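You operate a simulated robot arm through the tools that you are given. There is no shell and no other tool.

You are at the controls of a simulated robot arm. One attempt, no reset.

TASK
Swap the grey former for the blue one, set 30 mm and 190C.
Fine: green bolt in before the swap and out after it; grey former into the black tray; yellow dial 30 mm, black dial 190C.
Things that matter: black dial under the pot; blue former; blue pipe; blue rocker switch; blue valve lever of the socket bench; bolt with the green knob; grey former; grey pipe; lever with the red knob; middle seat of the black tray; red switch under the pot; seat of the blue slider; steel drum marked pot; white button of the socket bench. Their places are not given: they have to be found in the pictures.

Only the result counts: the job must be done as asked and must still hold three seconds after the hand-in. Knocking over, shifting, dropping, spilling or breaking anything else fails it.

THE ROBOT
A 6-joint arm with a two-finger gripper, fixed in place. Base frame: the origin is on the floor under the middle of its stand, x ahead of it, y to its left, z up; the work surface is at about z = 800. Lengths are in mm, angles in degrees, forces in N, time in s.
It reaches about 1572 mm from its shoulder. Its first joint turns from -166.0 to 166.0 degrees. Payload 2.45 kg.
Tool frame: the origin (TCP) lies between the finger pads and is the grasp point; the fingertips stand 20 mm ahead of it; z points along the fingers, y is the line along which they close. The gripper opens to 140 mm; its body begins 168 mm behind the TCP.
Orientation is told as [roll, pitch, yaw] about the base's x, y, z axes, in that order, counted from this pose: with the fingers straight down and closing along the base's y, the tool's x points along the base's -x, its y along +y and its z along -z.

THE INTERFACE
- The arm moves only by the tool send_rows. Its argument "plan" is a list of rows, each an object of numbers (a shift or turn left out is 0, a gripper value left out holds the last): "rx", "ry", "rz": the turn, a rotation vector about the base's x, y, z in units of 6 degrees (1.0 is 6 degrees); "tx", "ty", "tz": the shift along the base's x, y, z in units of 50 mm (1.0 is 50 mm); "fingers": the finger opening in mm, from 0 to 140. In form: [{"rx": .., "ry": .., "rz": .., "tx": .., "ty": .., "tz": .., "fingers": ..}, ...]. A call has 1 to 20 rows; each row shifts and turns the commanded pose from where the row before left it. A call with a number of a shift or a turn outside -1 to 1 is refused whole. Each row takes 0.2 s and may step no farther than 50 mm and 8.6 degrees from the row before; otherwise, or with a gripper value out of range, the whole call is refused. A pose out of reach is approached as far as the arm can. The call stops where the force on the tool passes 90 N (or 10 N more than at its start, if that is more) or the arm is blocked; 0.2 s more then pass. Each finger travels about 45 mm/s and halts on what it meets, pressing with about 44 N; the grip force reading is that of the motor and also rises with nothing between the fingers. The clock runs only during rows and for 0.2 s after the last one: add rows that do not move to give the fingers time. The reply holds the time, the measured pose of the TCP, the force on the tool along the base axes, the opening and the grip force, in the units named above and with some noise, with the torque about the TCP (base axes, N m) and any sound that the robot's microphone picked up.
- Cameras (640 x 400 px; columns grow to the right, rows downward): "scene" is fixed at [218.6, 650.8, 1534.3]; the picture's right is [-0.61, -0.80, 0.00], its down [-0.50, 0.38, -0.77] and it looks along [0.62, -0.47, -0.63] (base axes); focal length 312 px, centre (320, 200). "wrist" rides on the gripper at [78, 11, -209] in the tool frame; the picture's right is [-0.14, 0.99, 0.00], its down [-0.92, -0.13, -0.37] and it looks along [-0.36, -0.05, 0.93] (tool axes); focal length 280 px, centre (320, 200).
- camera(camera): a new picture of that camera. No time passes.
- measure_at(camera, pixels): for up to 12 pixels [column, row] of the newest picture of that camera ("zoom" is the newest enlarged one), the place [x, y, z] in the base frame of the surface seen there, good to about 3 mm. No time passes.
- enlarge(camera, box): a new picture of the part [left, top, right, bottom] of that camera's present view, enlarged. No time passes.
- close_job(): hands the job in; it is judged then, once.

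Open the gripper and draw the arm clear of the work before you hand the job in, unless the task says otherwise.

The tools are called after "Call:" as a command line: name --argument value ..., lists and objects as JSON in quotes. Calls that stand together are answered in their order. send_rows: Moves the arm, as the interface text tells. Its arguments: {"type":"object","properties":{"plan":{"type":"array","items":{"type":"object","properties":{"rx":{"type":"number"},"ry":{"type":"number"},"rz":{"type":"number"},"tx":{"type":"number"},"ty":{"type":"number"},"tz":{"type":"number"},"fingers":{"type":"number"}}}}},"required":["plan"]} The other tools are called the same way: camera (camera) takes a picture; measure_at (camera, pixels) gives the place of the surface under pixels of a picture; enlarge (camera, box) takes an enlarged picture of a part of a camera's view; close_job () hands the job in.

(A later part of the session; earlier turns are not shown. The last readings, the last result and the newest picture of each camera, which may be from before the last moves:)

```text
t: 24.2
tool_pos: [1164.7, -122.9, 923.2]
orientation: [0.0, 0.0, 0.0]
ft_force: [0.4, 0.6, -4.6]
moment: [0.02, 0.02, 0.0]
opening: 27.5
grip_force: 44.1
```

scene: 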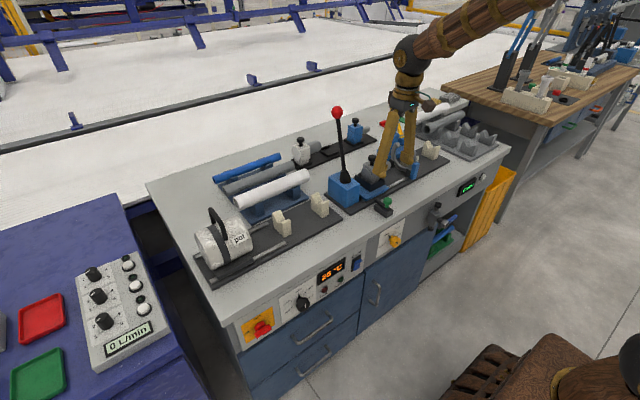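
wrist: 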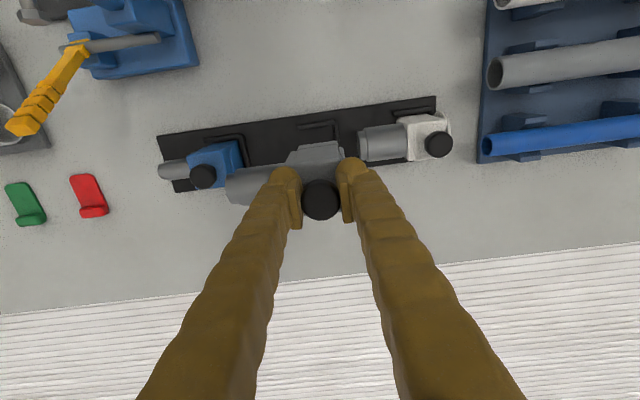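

Still hanging free (-4.6 N). I continue in 1.5 mm steps.

Call:
send_rows --plan '[{"tz": -0.03}, {}]'

Call:
send_rows --plan '[{"tz": -0.03}, {}]'

Call:
enlarge --camera "scene" --box '[300, 110, 360, 165]'

```text
t: 24.8
tool_pos: [1166.0, -122.6, 921.3]
orientation: [0.0, 0.0, 0.0]
ft_force: [0.1, 0.4, -4.9]
moment: [0.03, 0.01, 0.01]
opening: 27.3
grip_force: 44.1
```

```text
t: 25.4
tool_pos: [1165.2, -123.5, 919.2]
orientation: [0.0, 0.0, -0.1]
ft_force: [-0.3, -0.1, -5.6]
moment: [0.05, 0.0, -0.01]
opening: 27.4
grip_force: 44.2
```

```text
7.27 times, centred on (330, 138) of scene
```

zoom: 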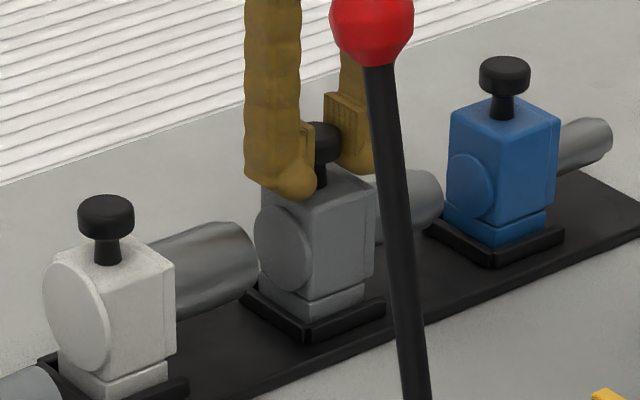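

Almost seated inside the U-walls. A few more 1.5 mm steps until the weight comes off.

Call:
send_rows --plan '[{"tz": -0.03}, {}]'

Call:
send_rows --plan '[{"tz": -0.02}, {}]'

```text
t: 26.0
tool_pos: [1165.7, -122.9, 919.1]
orientation: [0.1, -0.1, 0.0]
ft_force: [-1.5, 1.1, 1.8]
moment: [-0.02, 0.13, 0.01]
opening: 27.5
grip_force: 44.0
```

```text
t: 26.6
tool_pos: [1165.2, -124.0, 918.5]
orientation: [0.0, -0.1, 0.0]
ft_force: [-0.8, 3.4, 10.3]
moment: [0.03, 0.1, 0.01]
opening: 27.5
grip_force: 43.9
```

Seated: contact force is now upward (+10 N). I relieve slightly, open the fingers, and check.

Call:
send_rows --plan '[{"tz": 0.02}, {"fingers": 56}, {}, {}, {}, {}]'

Call:
enlarge --camera "scene" --box '[300, 110, 360, 165]'

```text
t: 28.0
tool_pos: [1166.1, -123.7, 918.0]
orientation: [0.0, 0.0, 0.0]
ft_force: [0.7, -0.4, 0.2]
moment: [-0.03, 0.03, -0.01]
opening: 56.1
grip_force: 0.1
```

```text
7.27 times, centred on (330, 138) of scene
```

zoom: 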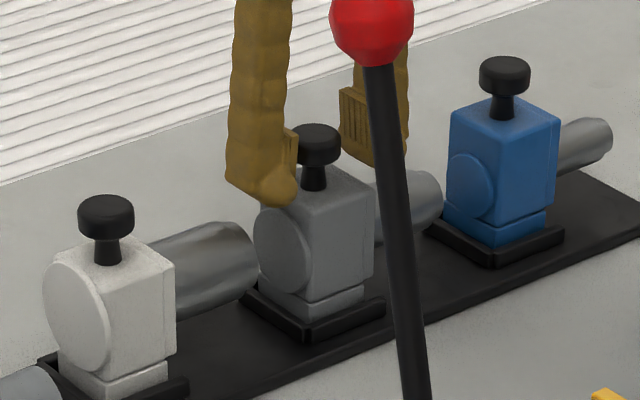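

Grey former is seated and released. I rise 80 mm, then move to -y by 148 mm above the blue former's knob.

Call:
send_rows --plan '[{"tz": 0.4}, {"tz": 0.6}, {"tz": 0.6}, {"ty": -0.74}, {"ty": -0.74}, {"ty": -0.74}, {"ty": -0.74}, {}, {}]'

Call:
camera --camera "wrist"

Call:
enlarge --camera "wrist" --box '[240, 110, 400, 250]'

```text
t: 30.0
tool_pos: [1165.2, -271.0, 1000.0]
orientation: [0.1, 0.0, 0.0]
ft_force: [0.1, 0.6, 0.0]
moment: [0.0, -0.02, 0.01]
opening: 56.1
grip_force: 0.0
```

```text
taken
```

wrist: 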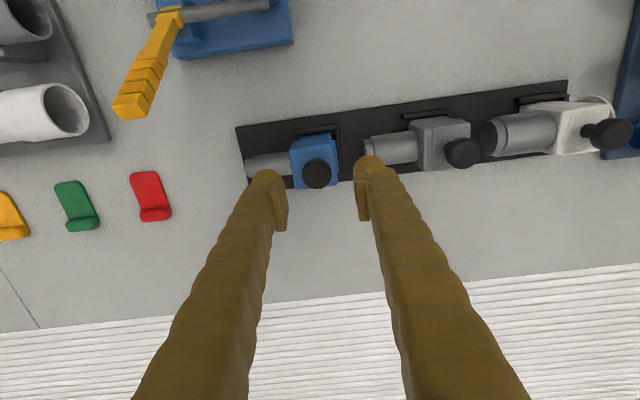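

```text
2.86 times, centred on (320, 180) of wrist
```

zoom: 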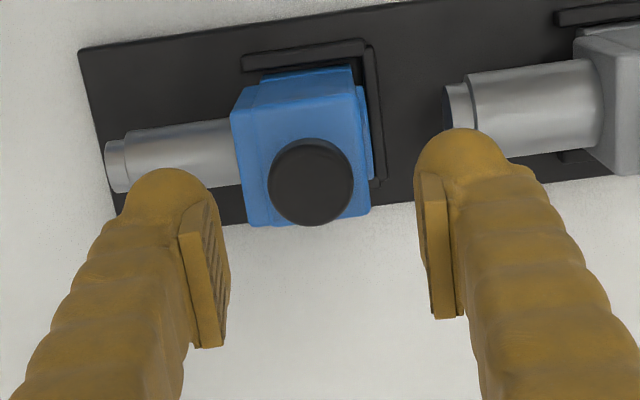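

The blue knob is at zoom (310,181). I measure it to centre the hand.

Call:
measure_at --camera "zoom" --pixels '[[310, 181], [275, 181], [345, 181], [310, 146], [310, 216], [240, 100], [350, 75], [365, 205], [250, 215], [120, 165], [375, 100], [300, 60]]'

```text
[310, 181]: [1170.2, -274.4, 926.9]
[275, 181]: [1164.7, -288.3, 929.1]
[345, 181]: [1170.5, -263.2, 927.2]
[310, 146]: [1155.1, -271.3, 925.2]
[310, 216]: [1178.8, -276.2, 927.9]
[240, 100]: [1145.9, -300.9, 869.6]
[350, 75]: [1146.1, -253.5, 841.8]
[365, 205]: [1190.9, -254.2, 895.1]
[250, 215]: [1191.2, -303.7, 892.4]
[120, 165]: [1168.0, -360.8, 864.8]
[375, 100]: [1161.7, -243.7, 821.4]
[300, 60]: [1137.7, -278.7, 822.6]
```

Blue knob centre ≈(1167.5,-273.5). I shift +2 mm x, -2.5 mm y, and descend to z≈920 around the knob.

Call:
send_rows --plan '[{"tx": 0.04, "ty": -0.05}, {"tz": -0.5}, {"tz": -0.5}, {"tz": -0.3}, {}]'

Call:
enlarge --camera "wrist" --box '[240, 130, 400, 260]'

Call:
enlarge --camera "scene" --box '[310, 100, 400, 165]'

```text
t: 31.2
tool_pos: [1166.0, -273.1, 934.1]
orientation: [0.1, 0.0, 0.1]
ft_force: [0.3, 0.0, -0.3]
moment: [-0.01, 0.0, -0.01]
opening: 56.0
grip_force: 0.1
```

```text
3.08 times, centred on (320, 195) of wrist
```

zoom: 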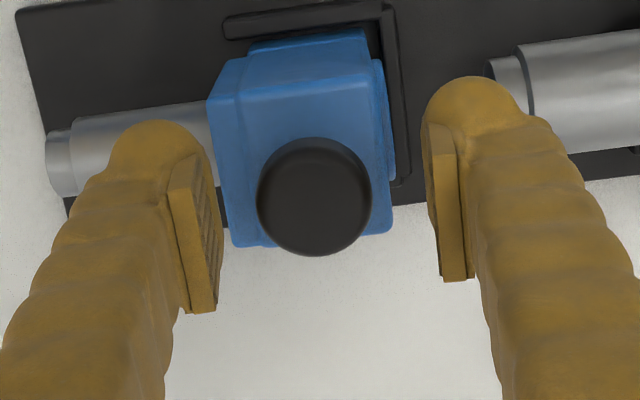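

```text
6.15 times, centred on (355, 132) of scene
```

zoom: 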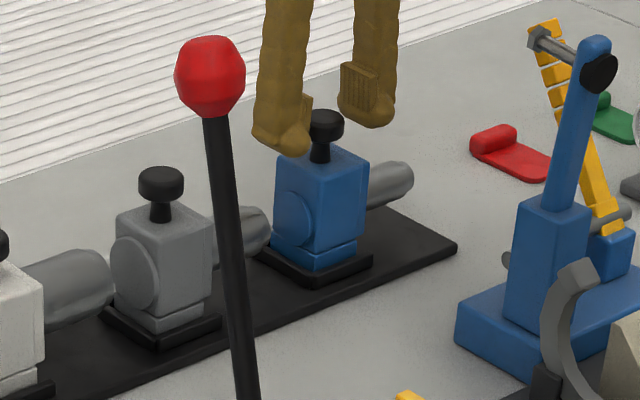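

The knob is ~1.5 mm to the left of centre. I correct y, descend 14 mm to match the grey grip height, and close.

Call:
send_rows --plan '[{"ty": -0.03, "tz": -0.14}, {"tz": -0.14}, {"fingers": 0}, {}, {}, {}, {}, {}]'

Call:
enlarge --camera "wrist" --box '[240, 130, 400, 260]'

```text
t: 33.0
tool_pos: [1167.3, -273.8, 919.0]
orientation: [0.0, 0.0, 0.0]
ft_force: [0.5, -2.1, -0.2]
moment: [-0.06, 0.04, 0.01]
opening: 27.8
grip_force: 44.1
```

```text
3.08 times, centred on (320, 195) of wrist
```

zoom: 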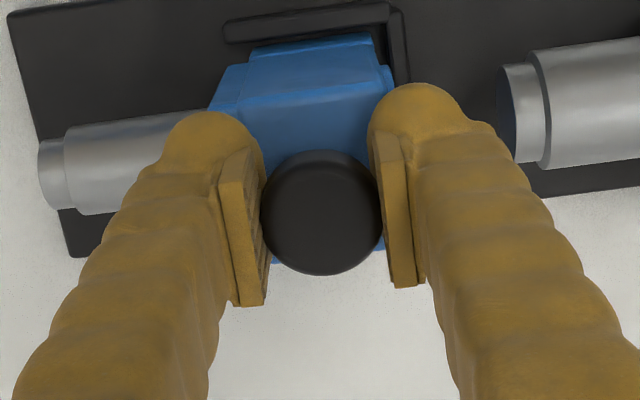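

Grip pose matches the grey one (knob at zoom (321,212)). I lift slowly and verify the blue former hangs level.

Call:
send_rows --plan '[{"tz": 0.1}, {"tz": 0.1}, {"tz": 0.3}, {"tz": 0.6}, {"tz": 0.7}, {"tz": 0.7}, {"tz": 0.7}, {}]'

Call:
camera --camera "wrist"

Call:
enlarge --camera "scene" --box '[280, 60, 420, 170]'

```text
t: 34.8
tool_pos: [1155.7, -272.4, 1075.5]
orientation: [0.0, 0.0, 0.0]
ft_force: [-0.1, -0.5, -5.6]
moment: [0.08, 0.02, -0.02]
opening: 27.6
grip_force: 44.3
out of reach, approached as far as the arm can: row 6, 7
```

```text
taken
```

wrist: 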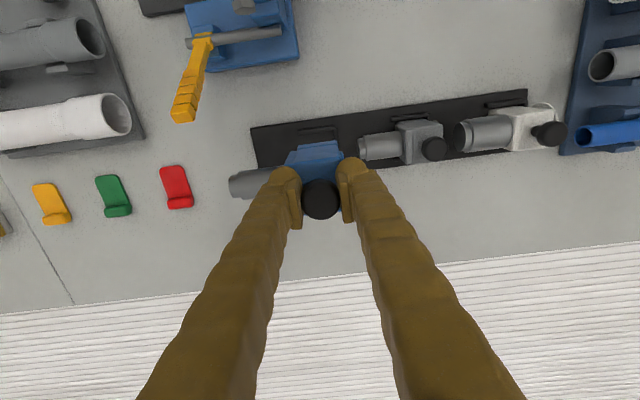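

```text
3.64 times, centred on (350, 115) of scene
```

zoom: 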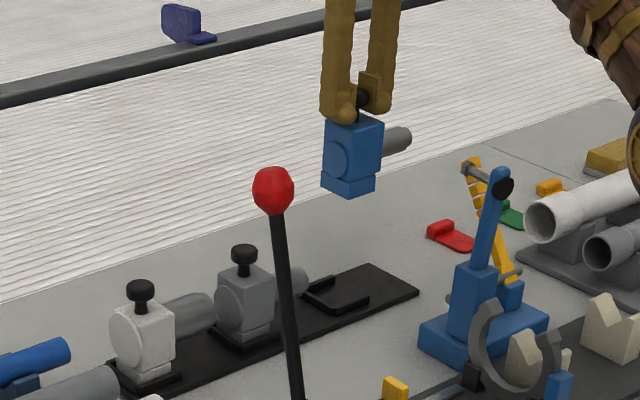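

The arm hit its reach limit at this height (actual x 1155.7). I pull back in -x a little and move +y at this height, then read the pose.

Call:
send_rows --plan '[{"tx": -0.3, "ty": 0.3}, {"tx": -0.3, "ty": 0.6}, {"tx": -0.2, "ty": 0.8}, {}]'

```text
t: 35.8
tool_pos: [1112.5, -185.4, 1074.4]
orientation: [0.0, 0.0, 0.0]
ft_force: [-0.2, -0.1, -4.9]
moment: [0.03, 0.04, -0.02]
opening: 27.5
grip_force: 43.8
```

The commanded pose was clipped to the reached one, so I rely on readings. I move +y to about -100 first, then -x back toward the slider seat.

Call:
send_rows --plan '[{"ty": 0.85}, {"ty": 0.85}, {"tx": -0.6, "ty": 0.1}, {"tx": -0.9, "ty": 0.1}, {"tx": -0.9, "ty": 0.1}, {"tx": -0.9}, {"tx": -0.9}, {"tx": -0.6}, {}, {}]'

Call:
send_rows --plan '[{}]'

Call:
camera --camera "wrist"

```text
t: 38.0
tool_pos: [872.5, -86.5, 1073.9]
orientation: [0.0, -0.1, 0.0]
ft_force: [-0.2, 0.3, -5.4]
moment: [0.03, 0.0, 0.02]
opening: 27.7
grip_force: 44.5
```

```text
t: 38.4
tool_pos: [872.6, -87.5, 1072.3]
orientation: [0.0, 0.0, 0.0]
ft_force: [0.9, 1.3, -5.3]
moment: [0.04, 0.04, 0.02]
opening: 27.4
grip_force: 44.0
```

```text
taken
```

wrist: 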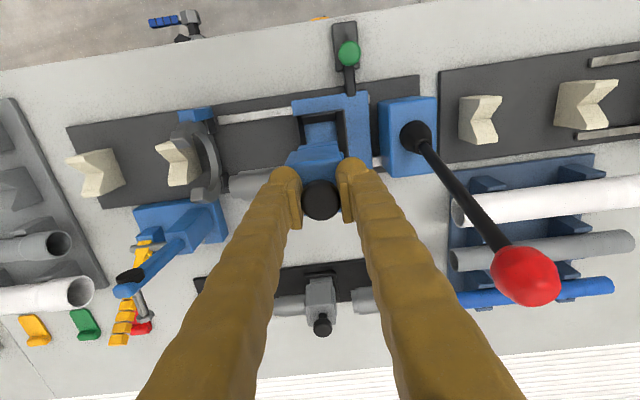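

Position averages (872.5,-87,1073). I correct toward (867.5,-83) and descend to about z=985, above the seat walls.

Call:
send_rows --plan '[{"tx": -0.1, "ty": 0.08}, {"tz": -0.6}, {"tz": -0.6}, {"tz": -0.5}, {}, {}]'

Call:
send_rows --plan '[{}]'

Call:
send_rows --plan '[{}]'

Call:
enlarge --camera "wrist" --box '[240, 90, 400, 260]'

Call:
enlarge --camera "scene" --box '[330, 110, 430, 200]'

```text
t: 39.8
tool_pos: [869.1, -82.6, 988.6]
orientation: [0.1, 0.0, 0.1]
ft_force: [0.4, -0.4, -4.7]
moment: [0.04, 0.04, 0.03]
opening: 27.5
grip_force: 44.0
```

```text
t: 40.2
tool_pos: [869.0, -82.1, 989.2]
orientation: [0.0, 0.0, 0.0]
ft_force: [-0.2, -0.1, -5.1]
moment: [0.04, 0.0, -0.04]
opening: 27.4
grip_force: 44.3
```

```text
t: 40.6
tool_pos: [868.8, -82.3, 989.4]
orientation: [-0.1, 0.0, -0.1]
ft_force: [-0.8, -1.0, -4.7]
moment: [0.04, 0.02, -0.02]
opening: 27.8
grip_force: 44.0
```

```text
2.35 times, centred on (320, 175) of wrist
```

zoom: 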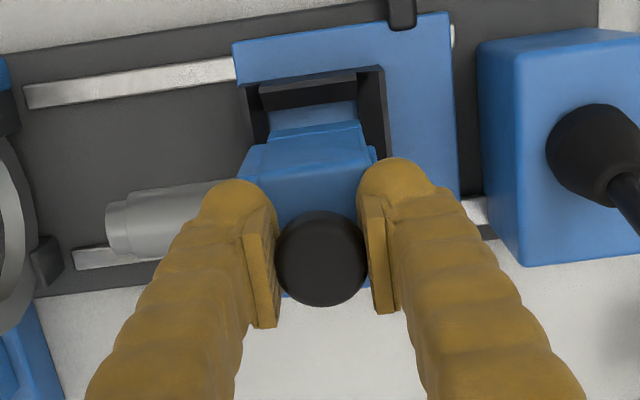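

```text
4.44 times, centred on (380, 155) of scene
```

zoom: 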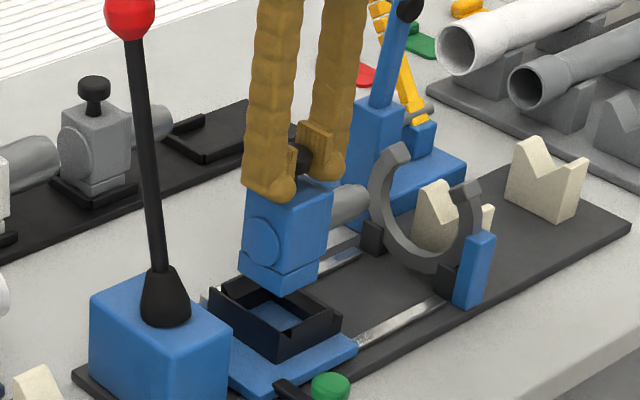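

Readings average (869,-82.3). I apply a -1.3 mm x, -0.5 mm y correction and lower to z=978, the same height as the earlier grey picture, for a direct comparison.

Call:
send_rows --plan '[{"tx": -0.026, "ty": -0.01, "tz": -0.22}, {}, {}]'

Call:
send_rows --plan '[{}]'

Call:
enlarge --camera "wrist" --box '[240, 90, 400, 260]'

Call:
enlarge --camera "scene" --box '[350, 140, 400, 195]'

```text
t: 41.4
tool_pos: [867.4, -82.7, 978.6]
orientation: [0.0, 0.0, 0.0]
ft_force: [-0.2, -0.8, -4.9]
moment: [0.0, 0.02, 0.03]
opening: 27.9
grip_force: 44.2
```

```text
t: 41.8
tool_pos: [867.6, -82.9, 977.6]
orientation: [0.0, 0.0, 0.0]
ft_force: [0.7, 0.0, -4.5]
moment: [0.03, 0.03, -0.01]
opening: 27.6
grip_force: 44.2
```

```text
2.35 times, centred on (320, 175) of wrist
```

zoom: 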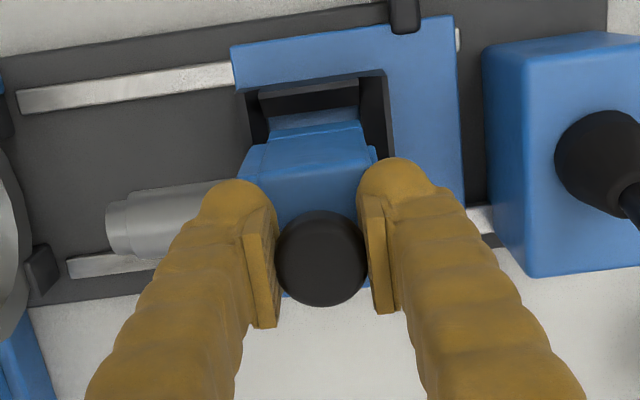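

```text
7.27 times, centred on (375, 168) of scene
```

zoom: 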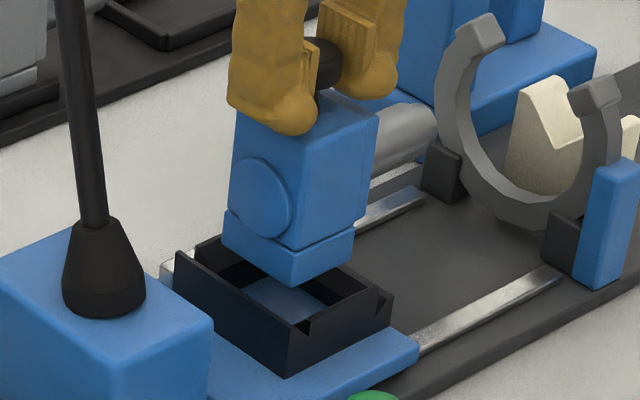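

The view matches the grey-former picture within ~0.5 mm. I descend slowly into the seat in 3 mm rows and watch the force.

Call:
send_rows --plan '[{"ty": -0.008, "tz": -0.08}, {"tz": -0.08}, {"tz": -0.06}, {"tz": -0.06}, {"tz": -0.06}, {}]'

Call:
enlarge --camera "scene" --box '[350, 140, 400, 195]'

```text
t: 43.2
tool_pos: [867.9, -83.9, 961.3]
orientation: [0.0, -0.1, 0.0]
ft_force: [-0.2, 0.5, -4.8]
moment: [0.03, 0.0, 0.01]
opening: 27.6
grip_force: 44.2
```

```text
7.27 times, centred on (375, 168) of scene
```

zoom: 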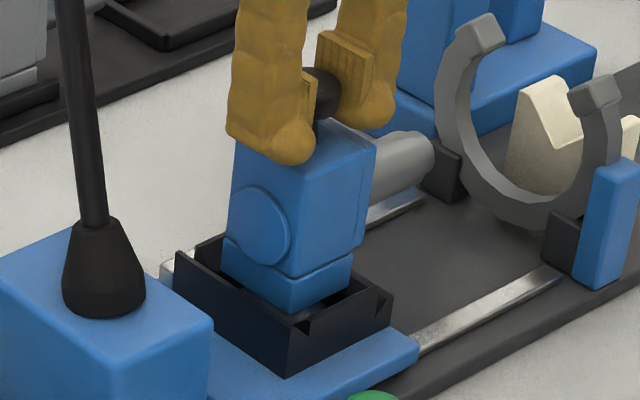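

The base is entering the seat without contact force. I keep descending in 3 mm rows.

Call:
send_rows --plan '[{"tz": -0.06}, {"tz": -0.06}, {"tz": -0.06}, {}]'

Call:
send_rows --plan '[{"tz": -0.06}, {"tz": -0.04}, {}]'

Call:
enlarge --camera "scene" --box '[350, 140, 400, 195]'

```text
t: 44.2
tool_pos: [866.9, -83.9, 951.8]
orientation: [0.0, 0.0, 0.0]
ft_force: [0.5, -0.1, -6.2]
moment: [0.02, 0.01, -0.04]
opening: 27.6
grip_force: 44.0
```

```text
t: 45.0
tool_pos: [867.0, -83.2, 947.4]
orientation: [0.0, -0.1, -0.1]
ft_force: [0.1, -0.5, -5.3]
moment: [0.03, 0.02, 0.03]
opening: 27.8
grip_force: 44.1
```

```text
7.27 times, centred on (375, 168) of scene
```

zoom: 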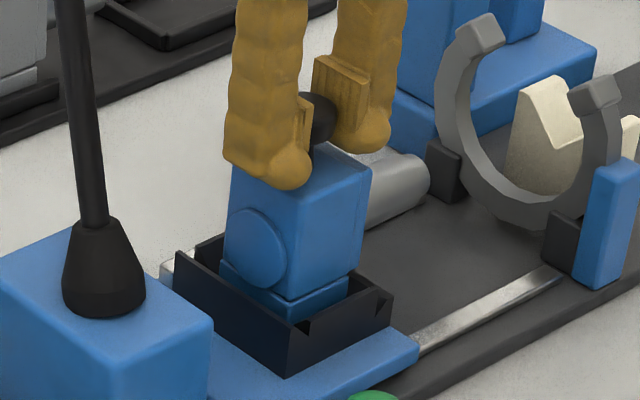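

Going in freely at z=947. I continue in 2 mm steps toward ~938.

Call:
send_rows --plan '[{"tz": -0.04}, {"tz": -0.04}, {}]'

Call:
send_rows --plan '[{"tz": -0.03}, {"tz": -0.03}, {}]'

Call:
send_rows --plan '[{"tz": -0.03}, {}]'

```text
t: 45.8
tool_pos: [866.7, -83.7, 942.7]
orientation: [0.1, 0.1, 0.1]
ft_force: [0.0, -0.1, -4.7]
moment: [0.04, 0.02, -0.01]
opening: 27.8
grip_force: 44.2
```

```text
t: 46.6
tool_pos: [865.9, -84.3, 940.7]
orientation: [0.1, 0.0, 0.0]
ft_force: [-0.9, 0.2, -4.7]
moment: [0.05, 0.01, -0.02]
opening: 27.4
grip_force: 44.1
```

```text
t: 47.2
tool_pos: [867.2, -84.0, 939.9]
orientation: [0.0, 0.0, 0.0]
ft_force: [-4.3, 2.9, 8.8]
moment: [-0.03, 0.26, -0.04]
opening: 27.6
grip_force: 43.7
```

Contact at z≈939.9, which matches full seating (grey was 938.3 with slightly lower grip). I check the picture before releasing.

Call:
enlarge --camera "scene" --box '[350, 140, 400, 195]'

Call:
send_rows --plan '[{"tz": -0.02}, {}]'

```text
7.27 times, centred on (375, 168) of scene
```

zoom: 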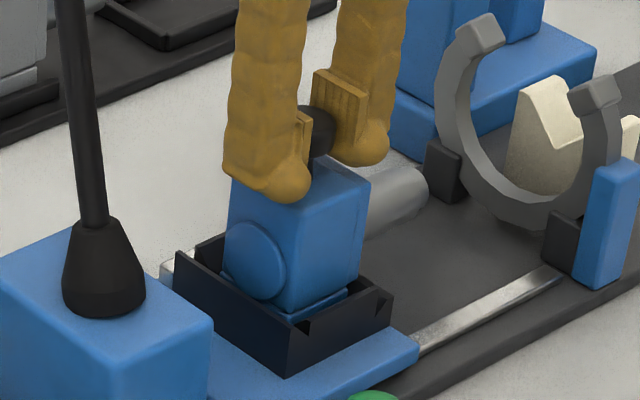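

```text
t: 47.8
tool_pos: [867.5, -82.1, 939.3]
orientation: [0.0, -0.1, 0.0]
ft_force: [-4.7, 5.9, 30.2]
moment: [-0.06, 0.31, -0.03]
opening: 27.3
grip_force: 43.1
```

Solid bottom (30 N for 1 mm). I relieve the load, open the fingers and verify.

Call:
send_rows --plan '[{"tz": 0.03}, {"fingers": 56}, {}, {}, {}, {}]'

Call:
enlarge --camera "scene" --box '[350, 140, 400, 195]'

Call:
measure_at --camera "zoom" --pixels '[[318, 112], [330, 130]]'

```text
t: 49.2
tool_pos: [866.6, -83.4, 940.4]
orientation: [0.0, 0.0, -0.1]
ft_force: [-0.2, -0.8, -0.1]
moment: [-0.01, 0.0, 0.03]
opening: 56.1
grip_force: 0.0
```

```text
7.27 times, centred on (375, 168) of scene
```

zoom: 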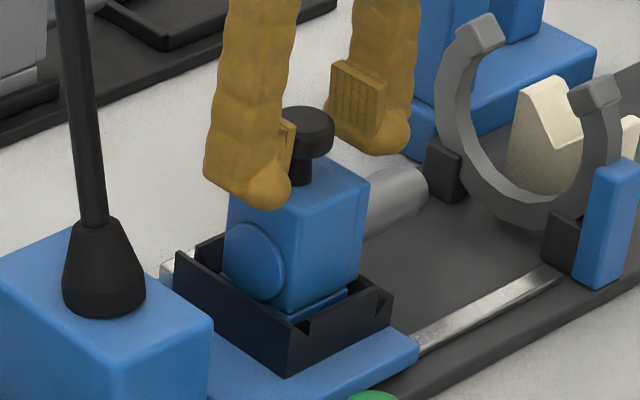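

```text
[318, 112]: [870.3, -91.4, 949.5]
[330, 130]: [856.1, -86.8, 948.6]
```

The blue former is seated (knob top z≈949). I rise clear and return above the green knob at (756,-30) to draw the bolt out.

Call:
send_rows --plan '[{"tz": 0.5}, {"tz": 0.8}, {"tz": 0.7}, {"tx": -0.74, "ty": 0.35}, {"tx": -0.74, "ty": 0.35}, {"tx": -0.74, "ty": 0.35}, {"tz": -0.6}, {"tz": -0.6}, {}, {}]'

Call:
camera --camera "wrist"

Call:
enlarge --camera "wrist" --box '[240, 110, 400, 250]'

```text
t: 51.4
tool_pos: [754.5, -28.1, 979.1]
orientation: [-0.1, 0.0, -0.1]
ft_force: [0.4, -0.2, -0.5]
moment: [0.02, 0.02, 0.01]
opening: 55.9
grip_force: 0.0
```

```text
taken
```

wrist: 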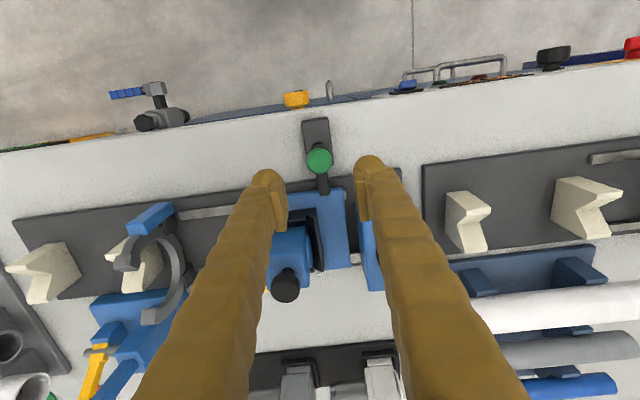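

```text
2.86 times, centred on (320, 180) of wrist
```

zoom: 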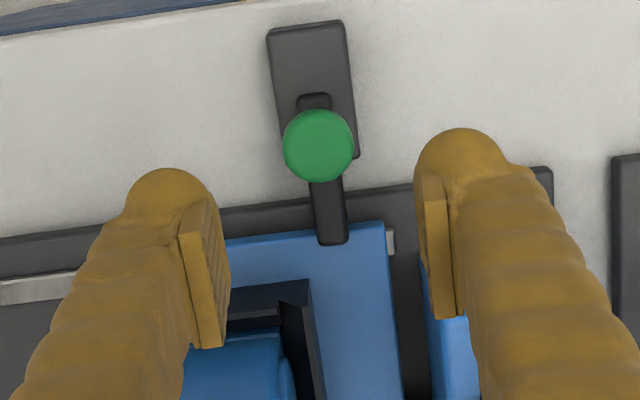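

The knob is centred in x and ~1 mm left in y. I descend around it to z≈857 and close.

Call:
send_rows --plan '[{"ty": -0.04, "tz": -0.6}, {"tz": -0.7}, {"tz": -0.7}, {"tz": -0.44}, {}, {"fingers": 0}, {}, {}, {}, {}, {}]'

Call:
camera --camera "wrist"

```text
t: 53.8
tool_pos: [756.3, -30.6, 856.5]
orientation: [0.0, -0.1, 0.0]
ft_force: [0.2, 84.3, -5.8]
moment: [0.16, -0.06, 0.04]
opening: 25.9
grip_force: 45.3
```

```text
taken
```

wrist: 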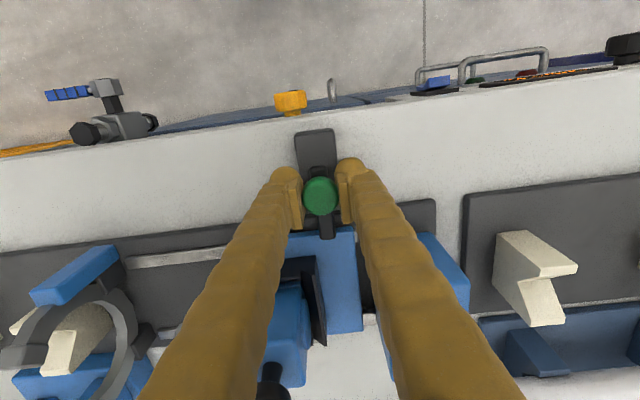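

The side force of 84 N says I'm slightly too far in -y. I shift +0.8 mm in y and read again.

Call:
send_rows --plan '[{"ty": 0.014}, {}]'

```text
t: 54.4
tool_pos: [756.7, -30.6, 856.1]
orientation: [-0.1, 0.0, 0.0]
ft_force: [2.0, 88.9, -12.9]
moment: [0.04, -0.05, -0.01]
opening: 25.9
grip_force: 44.6
```

Only one finger carries load (≈2×44 N). I shift another +1.2 mm in y.

Call:
send_rows --plan '[{"ty": 0.024}, {}]'

Call:
enlarge --camera "wrist" --box '[270, 140, 370, 240]'

```text
t: 55.0
tool_pos: [755.0, -30.7, 856.4]
orientation: [0.0, 0.0, -0.1]
ft_force: [1.6, 69.2, -12.4]
moment: [0.09, 0.02, 0.01]
opening: 25.6
grip_force: 45.1
```

```text
4.00 times, centred on (320, 190) of wrist
```

zoom: 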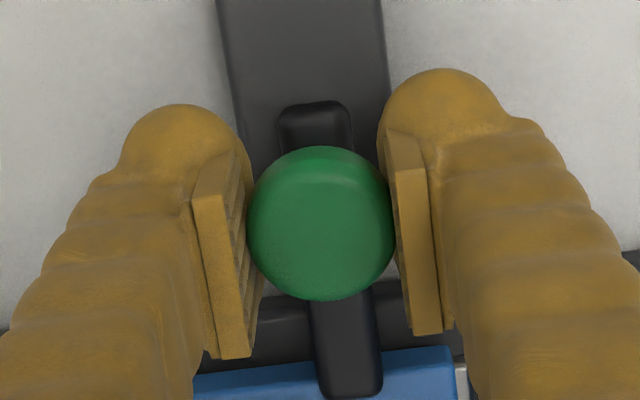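

The knob holds the arm laterally. I open slightly, read the free pose, then recentre before re-closing.

Call:
send_rows --plan '[{"fingers": 40}, {}, {}, {}]'

Call:
enlarge --camera "wrist" --box '[270, 140, 370, 240]'

Call:
send_rows --plan '[{}]'

```text
t: 56.0
tool_pos: [756.7, -32.4, 856.3]
orientation: [0.0, 0.0, 0.0]
ft_force: [-0.8, -0.3, -0.4]
moment: [-0.04, -0.01, 0.03]
opening: 39.7
grip_force: 0.0
```

```text
4.00 times, centred on (320, 190) of wrist
```

zoom: 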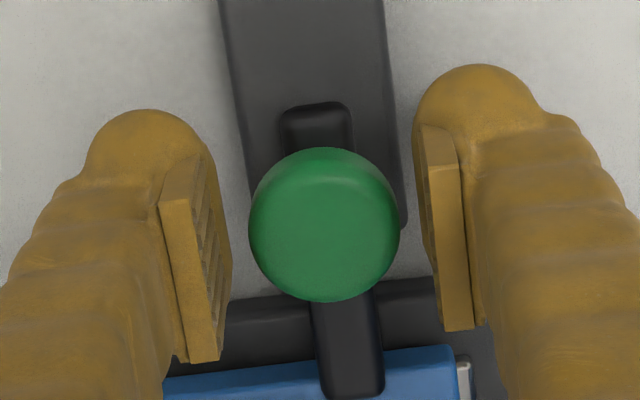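

```text
t: 56.4
tool_pos: [756.3, -31.3, 856.7]
orientation: [0.0, 0.0, -0.1]
ft_force: [-0.1, -0.4, 0.3]
moment: [0.01, 0.01, 0.03]
opening: 40.1
grip_force: 0.1
```

Free pose is y≈-31.7; the two force readings imply the knob centre at y≈-30.2. I shift +1.5 mm and close again.

Call:
send_rows --plan '[{"ty": 0.03}, {}, {"fingers": 0}, {}, {}, {}]'

```text
t: 57.8
tool_pos: [756.5, -30.3, 855.8]
orientation: [0.0, 0.0, 0.0]
ft_force: [0.5, -33.4, -1.5]
moment: [-0.08, -0.01, -0.04]
opening: 25.8
grip_force: 44.9
```

Side load is now modest (-33 N). I draw the bolt out in -x in 5 mm steps.

Call:
send_rows --plan '[{"tx": -0.1, "ty": -0.008}, {"tx": -0.1}, {"tx": -0.1}, {"tx": -0.1}, {"tx": -0.1}, {}]'

Call:
enlarge --camera "wrist" --box '[240, 110, 400, 250]'

```text
t: 59.2
tool_pos: [729.6, -28.5, 856.4]
orientation: [0.1, 0.0, 0.0]
ft_force: [10.8, -25.4, -23.5]
moment: [0.03, -0.17, -0.01]
opening: 25.9
grip_force: 45.1
```

```text
2.86 times, centred on (320, 180) of wrist
```

zoom: 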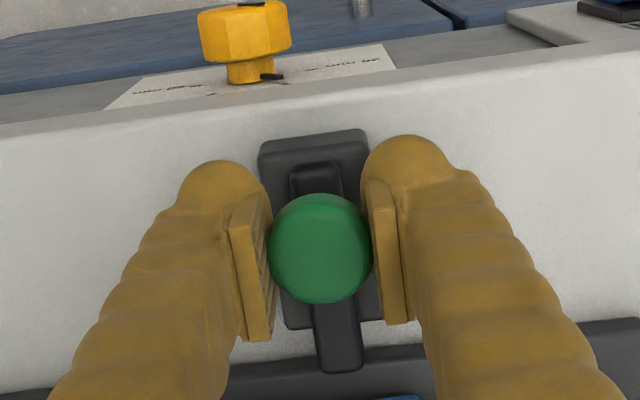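

The bolt followed to x≈730 with resistance starting (10.8 N). I pull 2 mm more to make sure it's at its out stop.

Call:
send_rows --plan '[{"tx": -0.04}, {}]'

Call:
send_rows --plan '[{"tx": 0.04}, {"fingers": 60}, {}, {}, {}, {"tz": 0.6}, {"tz": 1.0}, {}]'

Call:
camera --camera "wrist"

Call:
enlarge --camera "scene" --box '[340, 150, 430, 220]'

```text
t: 59.8
tool_pos: [729.6, -30.0, 859.0]
orientation: [0.0, -0.1, 0.0]
ft_force: [32.9, -27.5, -24.1]
moment: [0.02, -0.21, 0.06]
opening: 25.4
grip_force: 44.9
```

```text
t: 61.6
tool_pos: [731.1, -30.1, 940.2]
orientation: [-0.1, 0.0, 0.0]
ft_force: [-0.1, 0.0, -0.1]
moment: [-0.02, -0.02, -0.02]
opening: 60.2
grip_force: 0.0
```

```text
taken
```

wrist: 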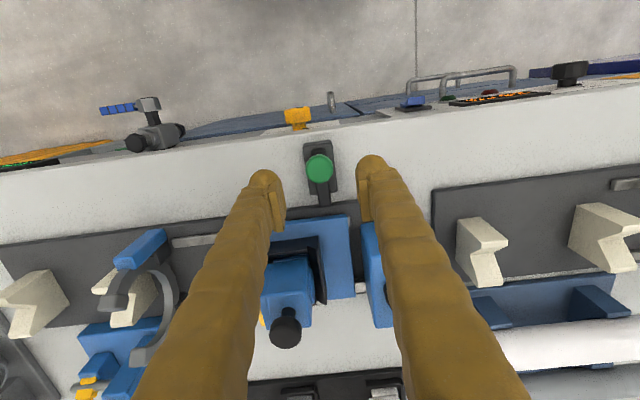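

```text
5.71 times, centred on (385, 185) of scene
```

zoom: 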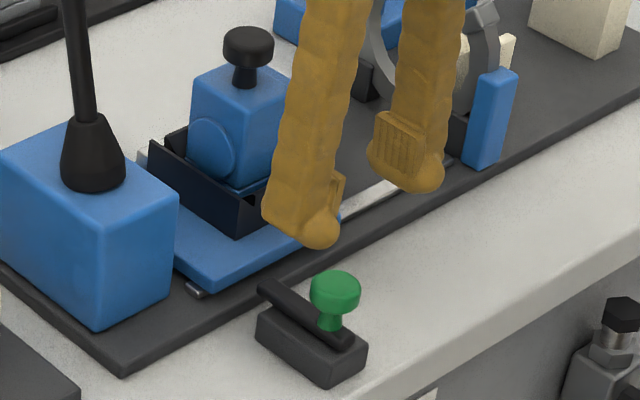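

The bolt is out and the blue former is in the slider. Next are the dials on the front panel; I check where the robot's own stand is, and zoom on the two dials in the scene view.

Call:
measure_at --camera "scene" --pixels '[[500, 380], [470, 395], [540, 360], [580, 380], [620, 350], [636, 270], [633, 230], [610, 395], [395, 241], [303, 302], [262, 327]]'

Call:
enlarge --camera "scene" --box '[375, 220, 415, 255]'

Call:
enlarge --camera "scene" --box '[280, 280, 330, 320]'

```text
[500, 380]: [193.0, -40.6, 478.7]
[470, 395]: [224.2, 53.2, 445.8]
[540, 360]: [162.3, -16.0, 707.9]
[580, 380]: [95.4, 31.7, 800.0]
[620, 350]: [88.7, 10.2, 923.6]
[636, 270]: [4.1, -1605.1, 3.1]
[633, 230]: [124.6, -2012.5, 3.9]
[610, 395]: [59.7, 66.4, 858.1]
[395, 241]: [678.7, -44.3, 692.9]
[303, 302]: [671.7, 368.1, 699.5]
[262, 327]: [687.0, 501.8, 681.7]
```

```text
11.43 times, centred on (395, 238) of scene
```

zoom: 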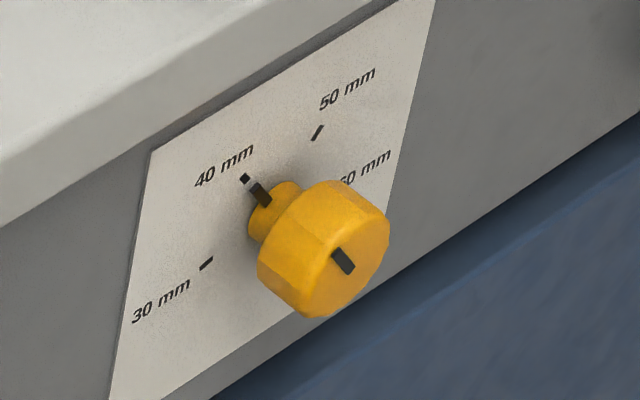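

```text
10.00 times, centred on (305, 300) of scene
```

zoom: 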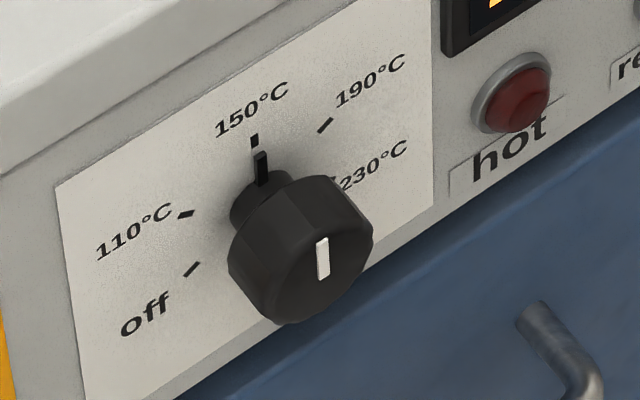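

Yellow points at 40 mm and black at 150 °C. I measure the tick positions, nib and knob outline of the black dial, then of the yellow dial.

Call:
measure_at --camera "zoom" --pixels '[[254, 141], [186, 214], [192, 268], [325, 124], [333, 179], [261, 158], [323, 258], [245, 215], [360, 210], [290, 315], [232, 240], [300, 190]]'

Call:
enlarge --camera "scene" --box '[375, 220, 415, 255]'

Call:
measure_at --camera "zoom" --pixels '[[245, 178], [206, 263], [317, 132], [258, 188], [343, 260], [255, 230], [380, 215], [320, 312], [262, 270], [330, 190], [180, 200], [390, 60]]'

```text
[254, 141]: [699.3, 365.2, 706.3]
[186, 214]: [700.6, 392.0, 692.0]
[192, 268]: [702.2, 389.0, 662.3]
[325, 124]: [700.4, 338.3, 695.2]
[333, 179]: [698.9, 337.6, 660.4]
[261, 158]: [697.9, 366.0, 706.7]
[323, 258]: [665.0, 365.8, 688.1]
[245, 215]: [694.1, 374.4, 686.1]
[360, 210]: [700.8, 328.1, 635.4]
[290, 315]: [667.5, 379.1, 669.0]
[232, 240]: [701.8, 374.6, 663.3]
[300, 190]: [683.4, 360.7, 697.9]
```

```text
11.43 times, centred on (395, 238) of scene
```

zoom: 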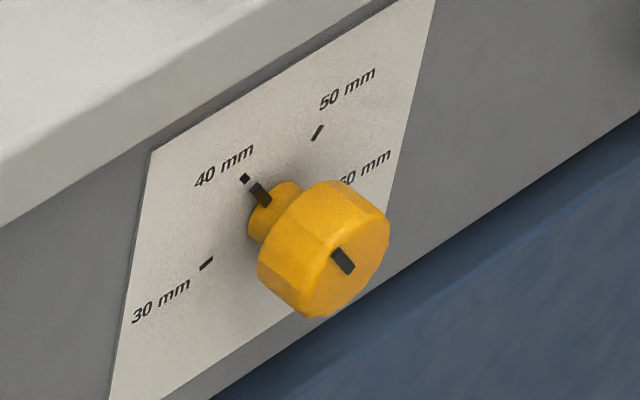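

```text
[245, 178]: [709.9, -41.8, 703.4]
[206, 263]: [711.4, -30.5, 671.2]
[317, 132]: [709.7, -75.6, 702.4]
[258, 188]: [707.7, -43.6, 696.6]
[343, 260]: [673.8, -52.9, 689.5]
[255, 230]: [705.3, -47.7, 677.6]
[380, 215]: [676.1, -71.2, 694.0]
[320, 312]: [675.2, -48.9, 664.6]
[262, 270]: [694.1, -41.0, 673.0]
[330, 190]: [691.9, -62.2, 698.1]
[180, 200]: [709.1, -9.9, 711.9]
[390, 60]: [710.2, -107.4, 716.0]
```

From the ticks: yellow dial centre ≈(y -58.7, z 679), 40→30 needs about -70° about +x; black dial centre ≈(y 365, z 676), 150→190 about +55°. I withdraw to (600,-55,920) and start turning the hand to point along +x.

Call:
send_rows --plan '[{"tx": -0.65, "ty": -0.12, "tz": 0.0, "fingers": 80}, {"tx": -0.65, "ty": -0.12}, {"tx": -0.65, "ty": -0.12}, {"tx": -0.65, "ty": -0.12}, {}, {"ry": -1}, {"ry": -1}, {"ry": -1}, {"ry": -1}, {"ry": -1}, {}]'

Call:
camera --camera "scene"

```text
t: 64.0
tool_pos: [599.7, -53.4, 938.1]
orientation: [-0.2, -30.1, -0.1]
ft_force: [0.7, -0.2, -0.1]
moment: [-0.02, -0.03, -0.01]
opening: 79.7
grip_force: 0.0
```

```text
taken
```

scene: 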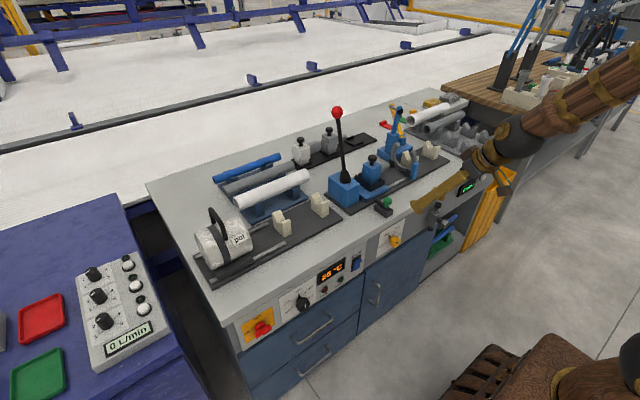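

Rotation goes well (pitch -30°). I continue to -90°.

Call:
send_rows --plan '[{"ry": -1}, {"ry": -1}, {"ry": -1}, {"ry": -1}, {"ry": -1}, {"ry": -1}, {"ry": -1}, {"ry": -1}, {"ry": -1}, {"ry": -1}, {}]'

Call:
camera --camera "wrist"

Call:
camera --camera "scene"

```text
t: 66.4
tool_pos: [769.1, -64.5, 1039.8]
orientation: [10.6, -78.6, -7.5]
ft_force: [-0.7, -0.8, 0.7]
moment: [-0.01, 0.01, 0.0]
opening: 79.7
grip_force: 0.1
out of reach, approached as far as the arm can: row 1, 2, 3, 4, 5, 6, 7, 8, 9, 10
```

```text
taken
```

wrist: 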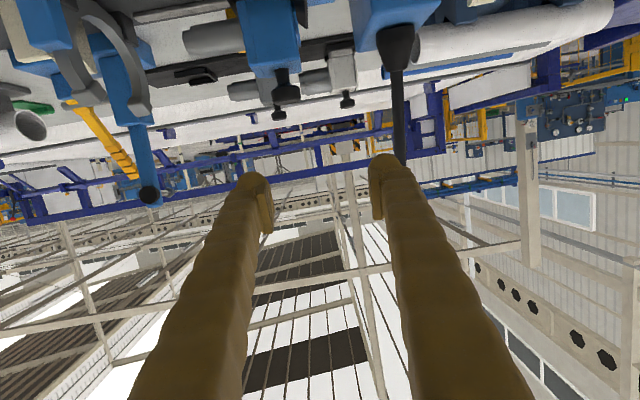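

```text
taken
```

scene: 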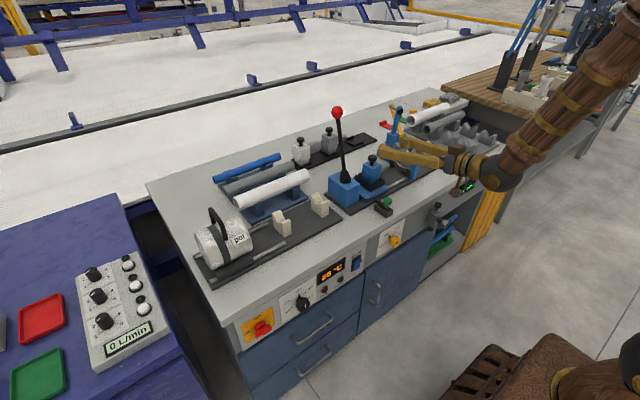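

The horizontal pose is inside the arm's minimum reach; the hand drifted forward to (769,-64,1040) without touching anything (forces ~0). A -30° tilt from above is reachable, so I tilt back to about -30° here in free space.

Call:
send_rows --plan '[{"ry": 0.9}, {"ry": 0.9}, {"ry": 0.9}, {"ry": 0.9}, {"ry": 0.9}, {"ry": 0.9}, {"ry": 0.9}, {"ry": 0.9}, {"ry": 0.9}, {}]'

Call:
camera --camera "scene"

```text
t: 68.6
tool_pos: [769.9, -53.0, 1038.7]
orientation: [4.5, -34.4, -0.1]
ft_force: [-0.3, -0.4, -0.7]
moment: [0.01, -0.05, 0.03]
opening: 79.9
grip_force: 0.0
out of reach, approached as far as the arm can: row 7, 8
```

```text
taken
```

scene: 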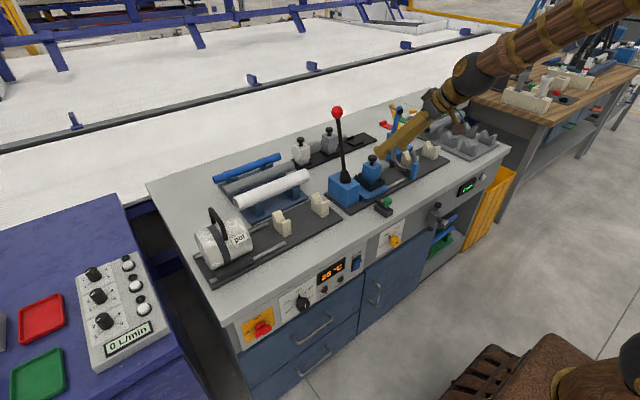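

The gripper is now collinear with the forearm (wrist singularity near pitch -35..-45), which explains the drift. I plan instead a near-vertical grip (pitch about -15°) from in front of the bench edge; first I measure the surroundings of both dials.

Call:
enlarge --camera "scene" --box '[285, 255, 385, 325]'

Call:
measure_at --camera "zoom" --pixels '[[215, 190], [222, 205], [205, 200], [302, 150], [250, 120], [395, 50], [405, 30], [400, 85], [60, 262], [110, 270], [130, 245], [350, 250]]'

```text
5.71 times, centred on (335, 290) of scene
```

zoom: 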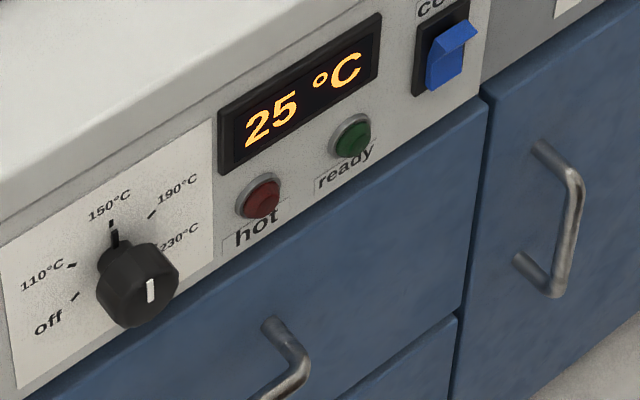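

```text
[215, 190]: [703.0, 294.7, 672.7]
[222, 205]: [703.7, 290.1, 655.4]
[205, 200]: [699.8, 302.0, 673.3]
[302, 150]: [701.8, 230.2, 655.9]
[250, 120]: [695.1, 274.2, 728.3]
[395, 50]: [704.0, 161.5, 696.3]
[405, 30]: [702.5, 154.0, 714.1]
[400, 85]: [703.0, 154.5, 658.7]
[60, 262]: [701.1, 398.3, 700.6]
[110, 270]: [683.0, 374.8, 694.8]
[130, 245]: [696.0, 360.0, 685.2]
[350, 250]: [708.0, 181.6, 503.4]
```

Lamp and display are clear of the finger sweep. I rotate here in free air to pitch ≈ -12°, removing the small roll.

Call:
send_rows --plan '[{"ry": 0.75}, {"ry": 0.75}, {"ry": 0.75}, {"ry": 0.75}, {"ry": 0.73}, {"rx": -0.37, "rz": -0.08}, {"rx": -0.37, "rz": -0.08}, {}]'

```text
t: 70.4
tool_pos: [769.9, -53.4, 1040.3]
orientation: [-0.2, -11.9, 0.1]
ft_force: [-0.8, -0.5, -0.4]
moment: [-0.02, 0.02, -0.03]
opening: 79.9
grip_force: 0.1
```

Orientation is good (pitch -11.9°). I back off to x≈640 in front of the bench edge, then descend to z≈760 in small checked moves.

Call:
send_rows --plan '[{"tx": -0.87, "ty": -0.03}, {"tx": -0.87, "ty": -0.03}, {"tx": -0.87, "ty": -0.03}, {}, {"tz": -0.9}, {"tz": -0.9}, {}]'

Call:
camera --camera "scene"

```text
t: 72.0
tool_pos: [640.6, -59.1, 945.8]
orientation: [-0.2, -11.9, 0.1]
ft_force: [1.0, 0.9, -0.5]
moment: [0.01, 0.01, -0.03]
opening: 80.2
grip_force: 0.1
```

```text
taken
```

scene: 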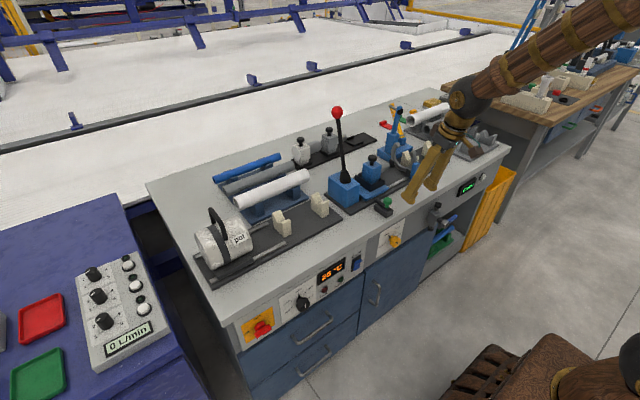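

Pose is fine with no reach warnings. I try the roll of +18° here in free air, then more.

Call:
send_rows --plan '[{"rx": 1}, {"rx": 1}, {"rx": 1}, {}]'

Call:
send_rows --plan '[{"rx": 1}, {"rx": 1}, {"rx": 0.84}, {}]'

```text
t: 73.0
tool_pos: [640.7, -59.1, 947.7]
orientation: [18.2, -11.4, -3.7]
ft_force: [0.0, 0.1, 0.0]
moment: [0.01, 0.02, -0.01]
opening: 80.1
grip_force: 0.1
```

```text
t: 74.0
tool_pos: [640.1, -59.2, 947.5]
orientation: [35.5, -9.9, -6.9]
ft_force: [0.0, 0.9, 0.0]
moment: [-0.02, -0.01, -0.01]
opening: 79.8
grip_force: 0.0
```

The roll works without warnings. Before descending I measure the T-valve near scene (437,215), which is the closest neighbour on the -y side.

Call:
camera --camera "scene"

Call:
enlarge --camera "scene" --box '[380, 170, 480, 260]'

Call:
measure_at --camera "scene" --pixels '[[437, 205], [434, 212], [433, 222], [436, 232], [444, 222], [447, 219], [455, 215], [420, 215], [430, 240]]'

```text
taken
```

scene: 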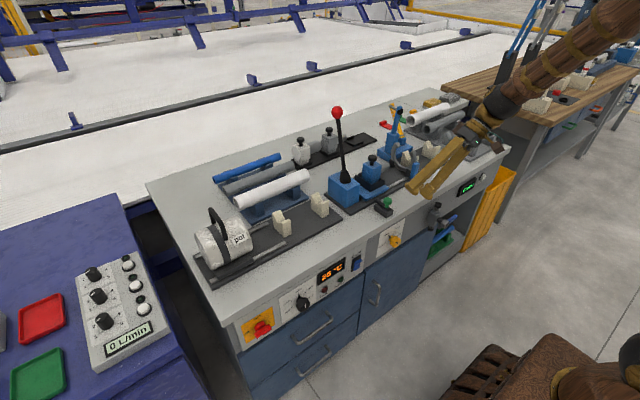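

```text
4.44 times, centred on (430, 215) of scene
```

zoom: 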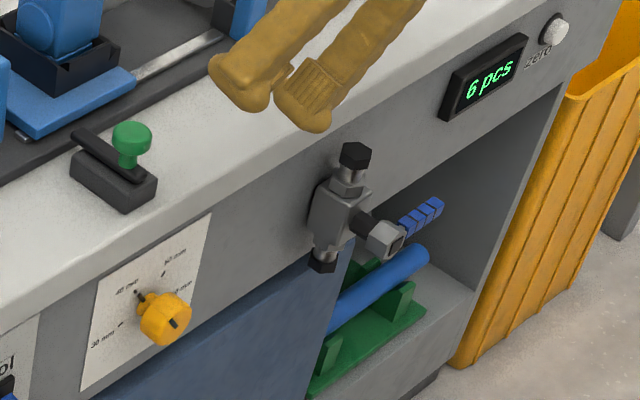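

```text
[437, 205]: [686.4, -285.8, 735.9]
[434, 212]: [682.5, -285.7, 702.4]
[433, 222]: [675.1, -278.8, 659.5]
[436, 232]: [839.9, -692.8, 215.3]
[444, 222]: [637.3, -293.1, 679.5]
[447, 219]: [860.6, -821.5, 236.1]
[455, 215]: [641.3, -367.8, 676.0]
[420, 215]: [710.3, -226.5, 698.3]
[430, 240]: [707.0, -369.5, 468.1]
```

The T-valve (y≈-286, z≤745) is clear of the hand's path. I descend in front of the panel toward z≈680 in two checked calls.

Call:
send_rows --plan '[{"tz": -0.9}, {"tz": -0.9}, {"tz": -0.9}, {}]'

Call:
send_rows --plan '[{"tz": -0.8}, {"tz": -0.8}, {"tz": -0.8}, {}]'

Call:
camera --camera "scene"

Call:
camera --camera "wrist"

```text
t: 75.0
tool_pos: [640.8, -58.9, 810.1]
orientation: [35.6, -9.9, -6.9]
ft_force: [0.0, 0.8, 0.3]
moment: [-0.02, -0.03, 0.0]
opening: 80.3
grip_force: 0.1
```

```text
t: 76.0
tool_pos: [637.9, -58.7, 691.1]
orientation: [35.4, -9.8, -7.0]
ft_force: [0.4, -0.3, -0.7]
moment: [0.0, -0.01, 0.01]
opening: 79.6
grip_force: 0.0
```

```text
taken
```

scene: 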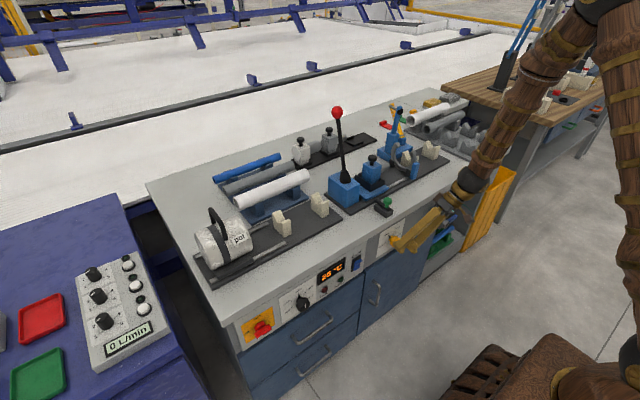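

```text
taken
```

wrist: 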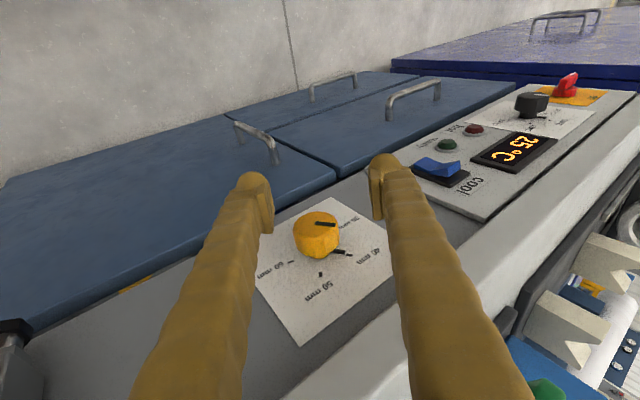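

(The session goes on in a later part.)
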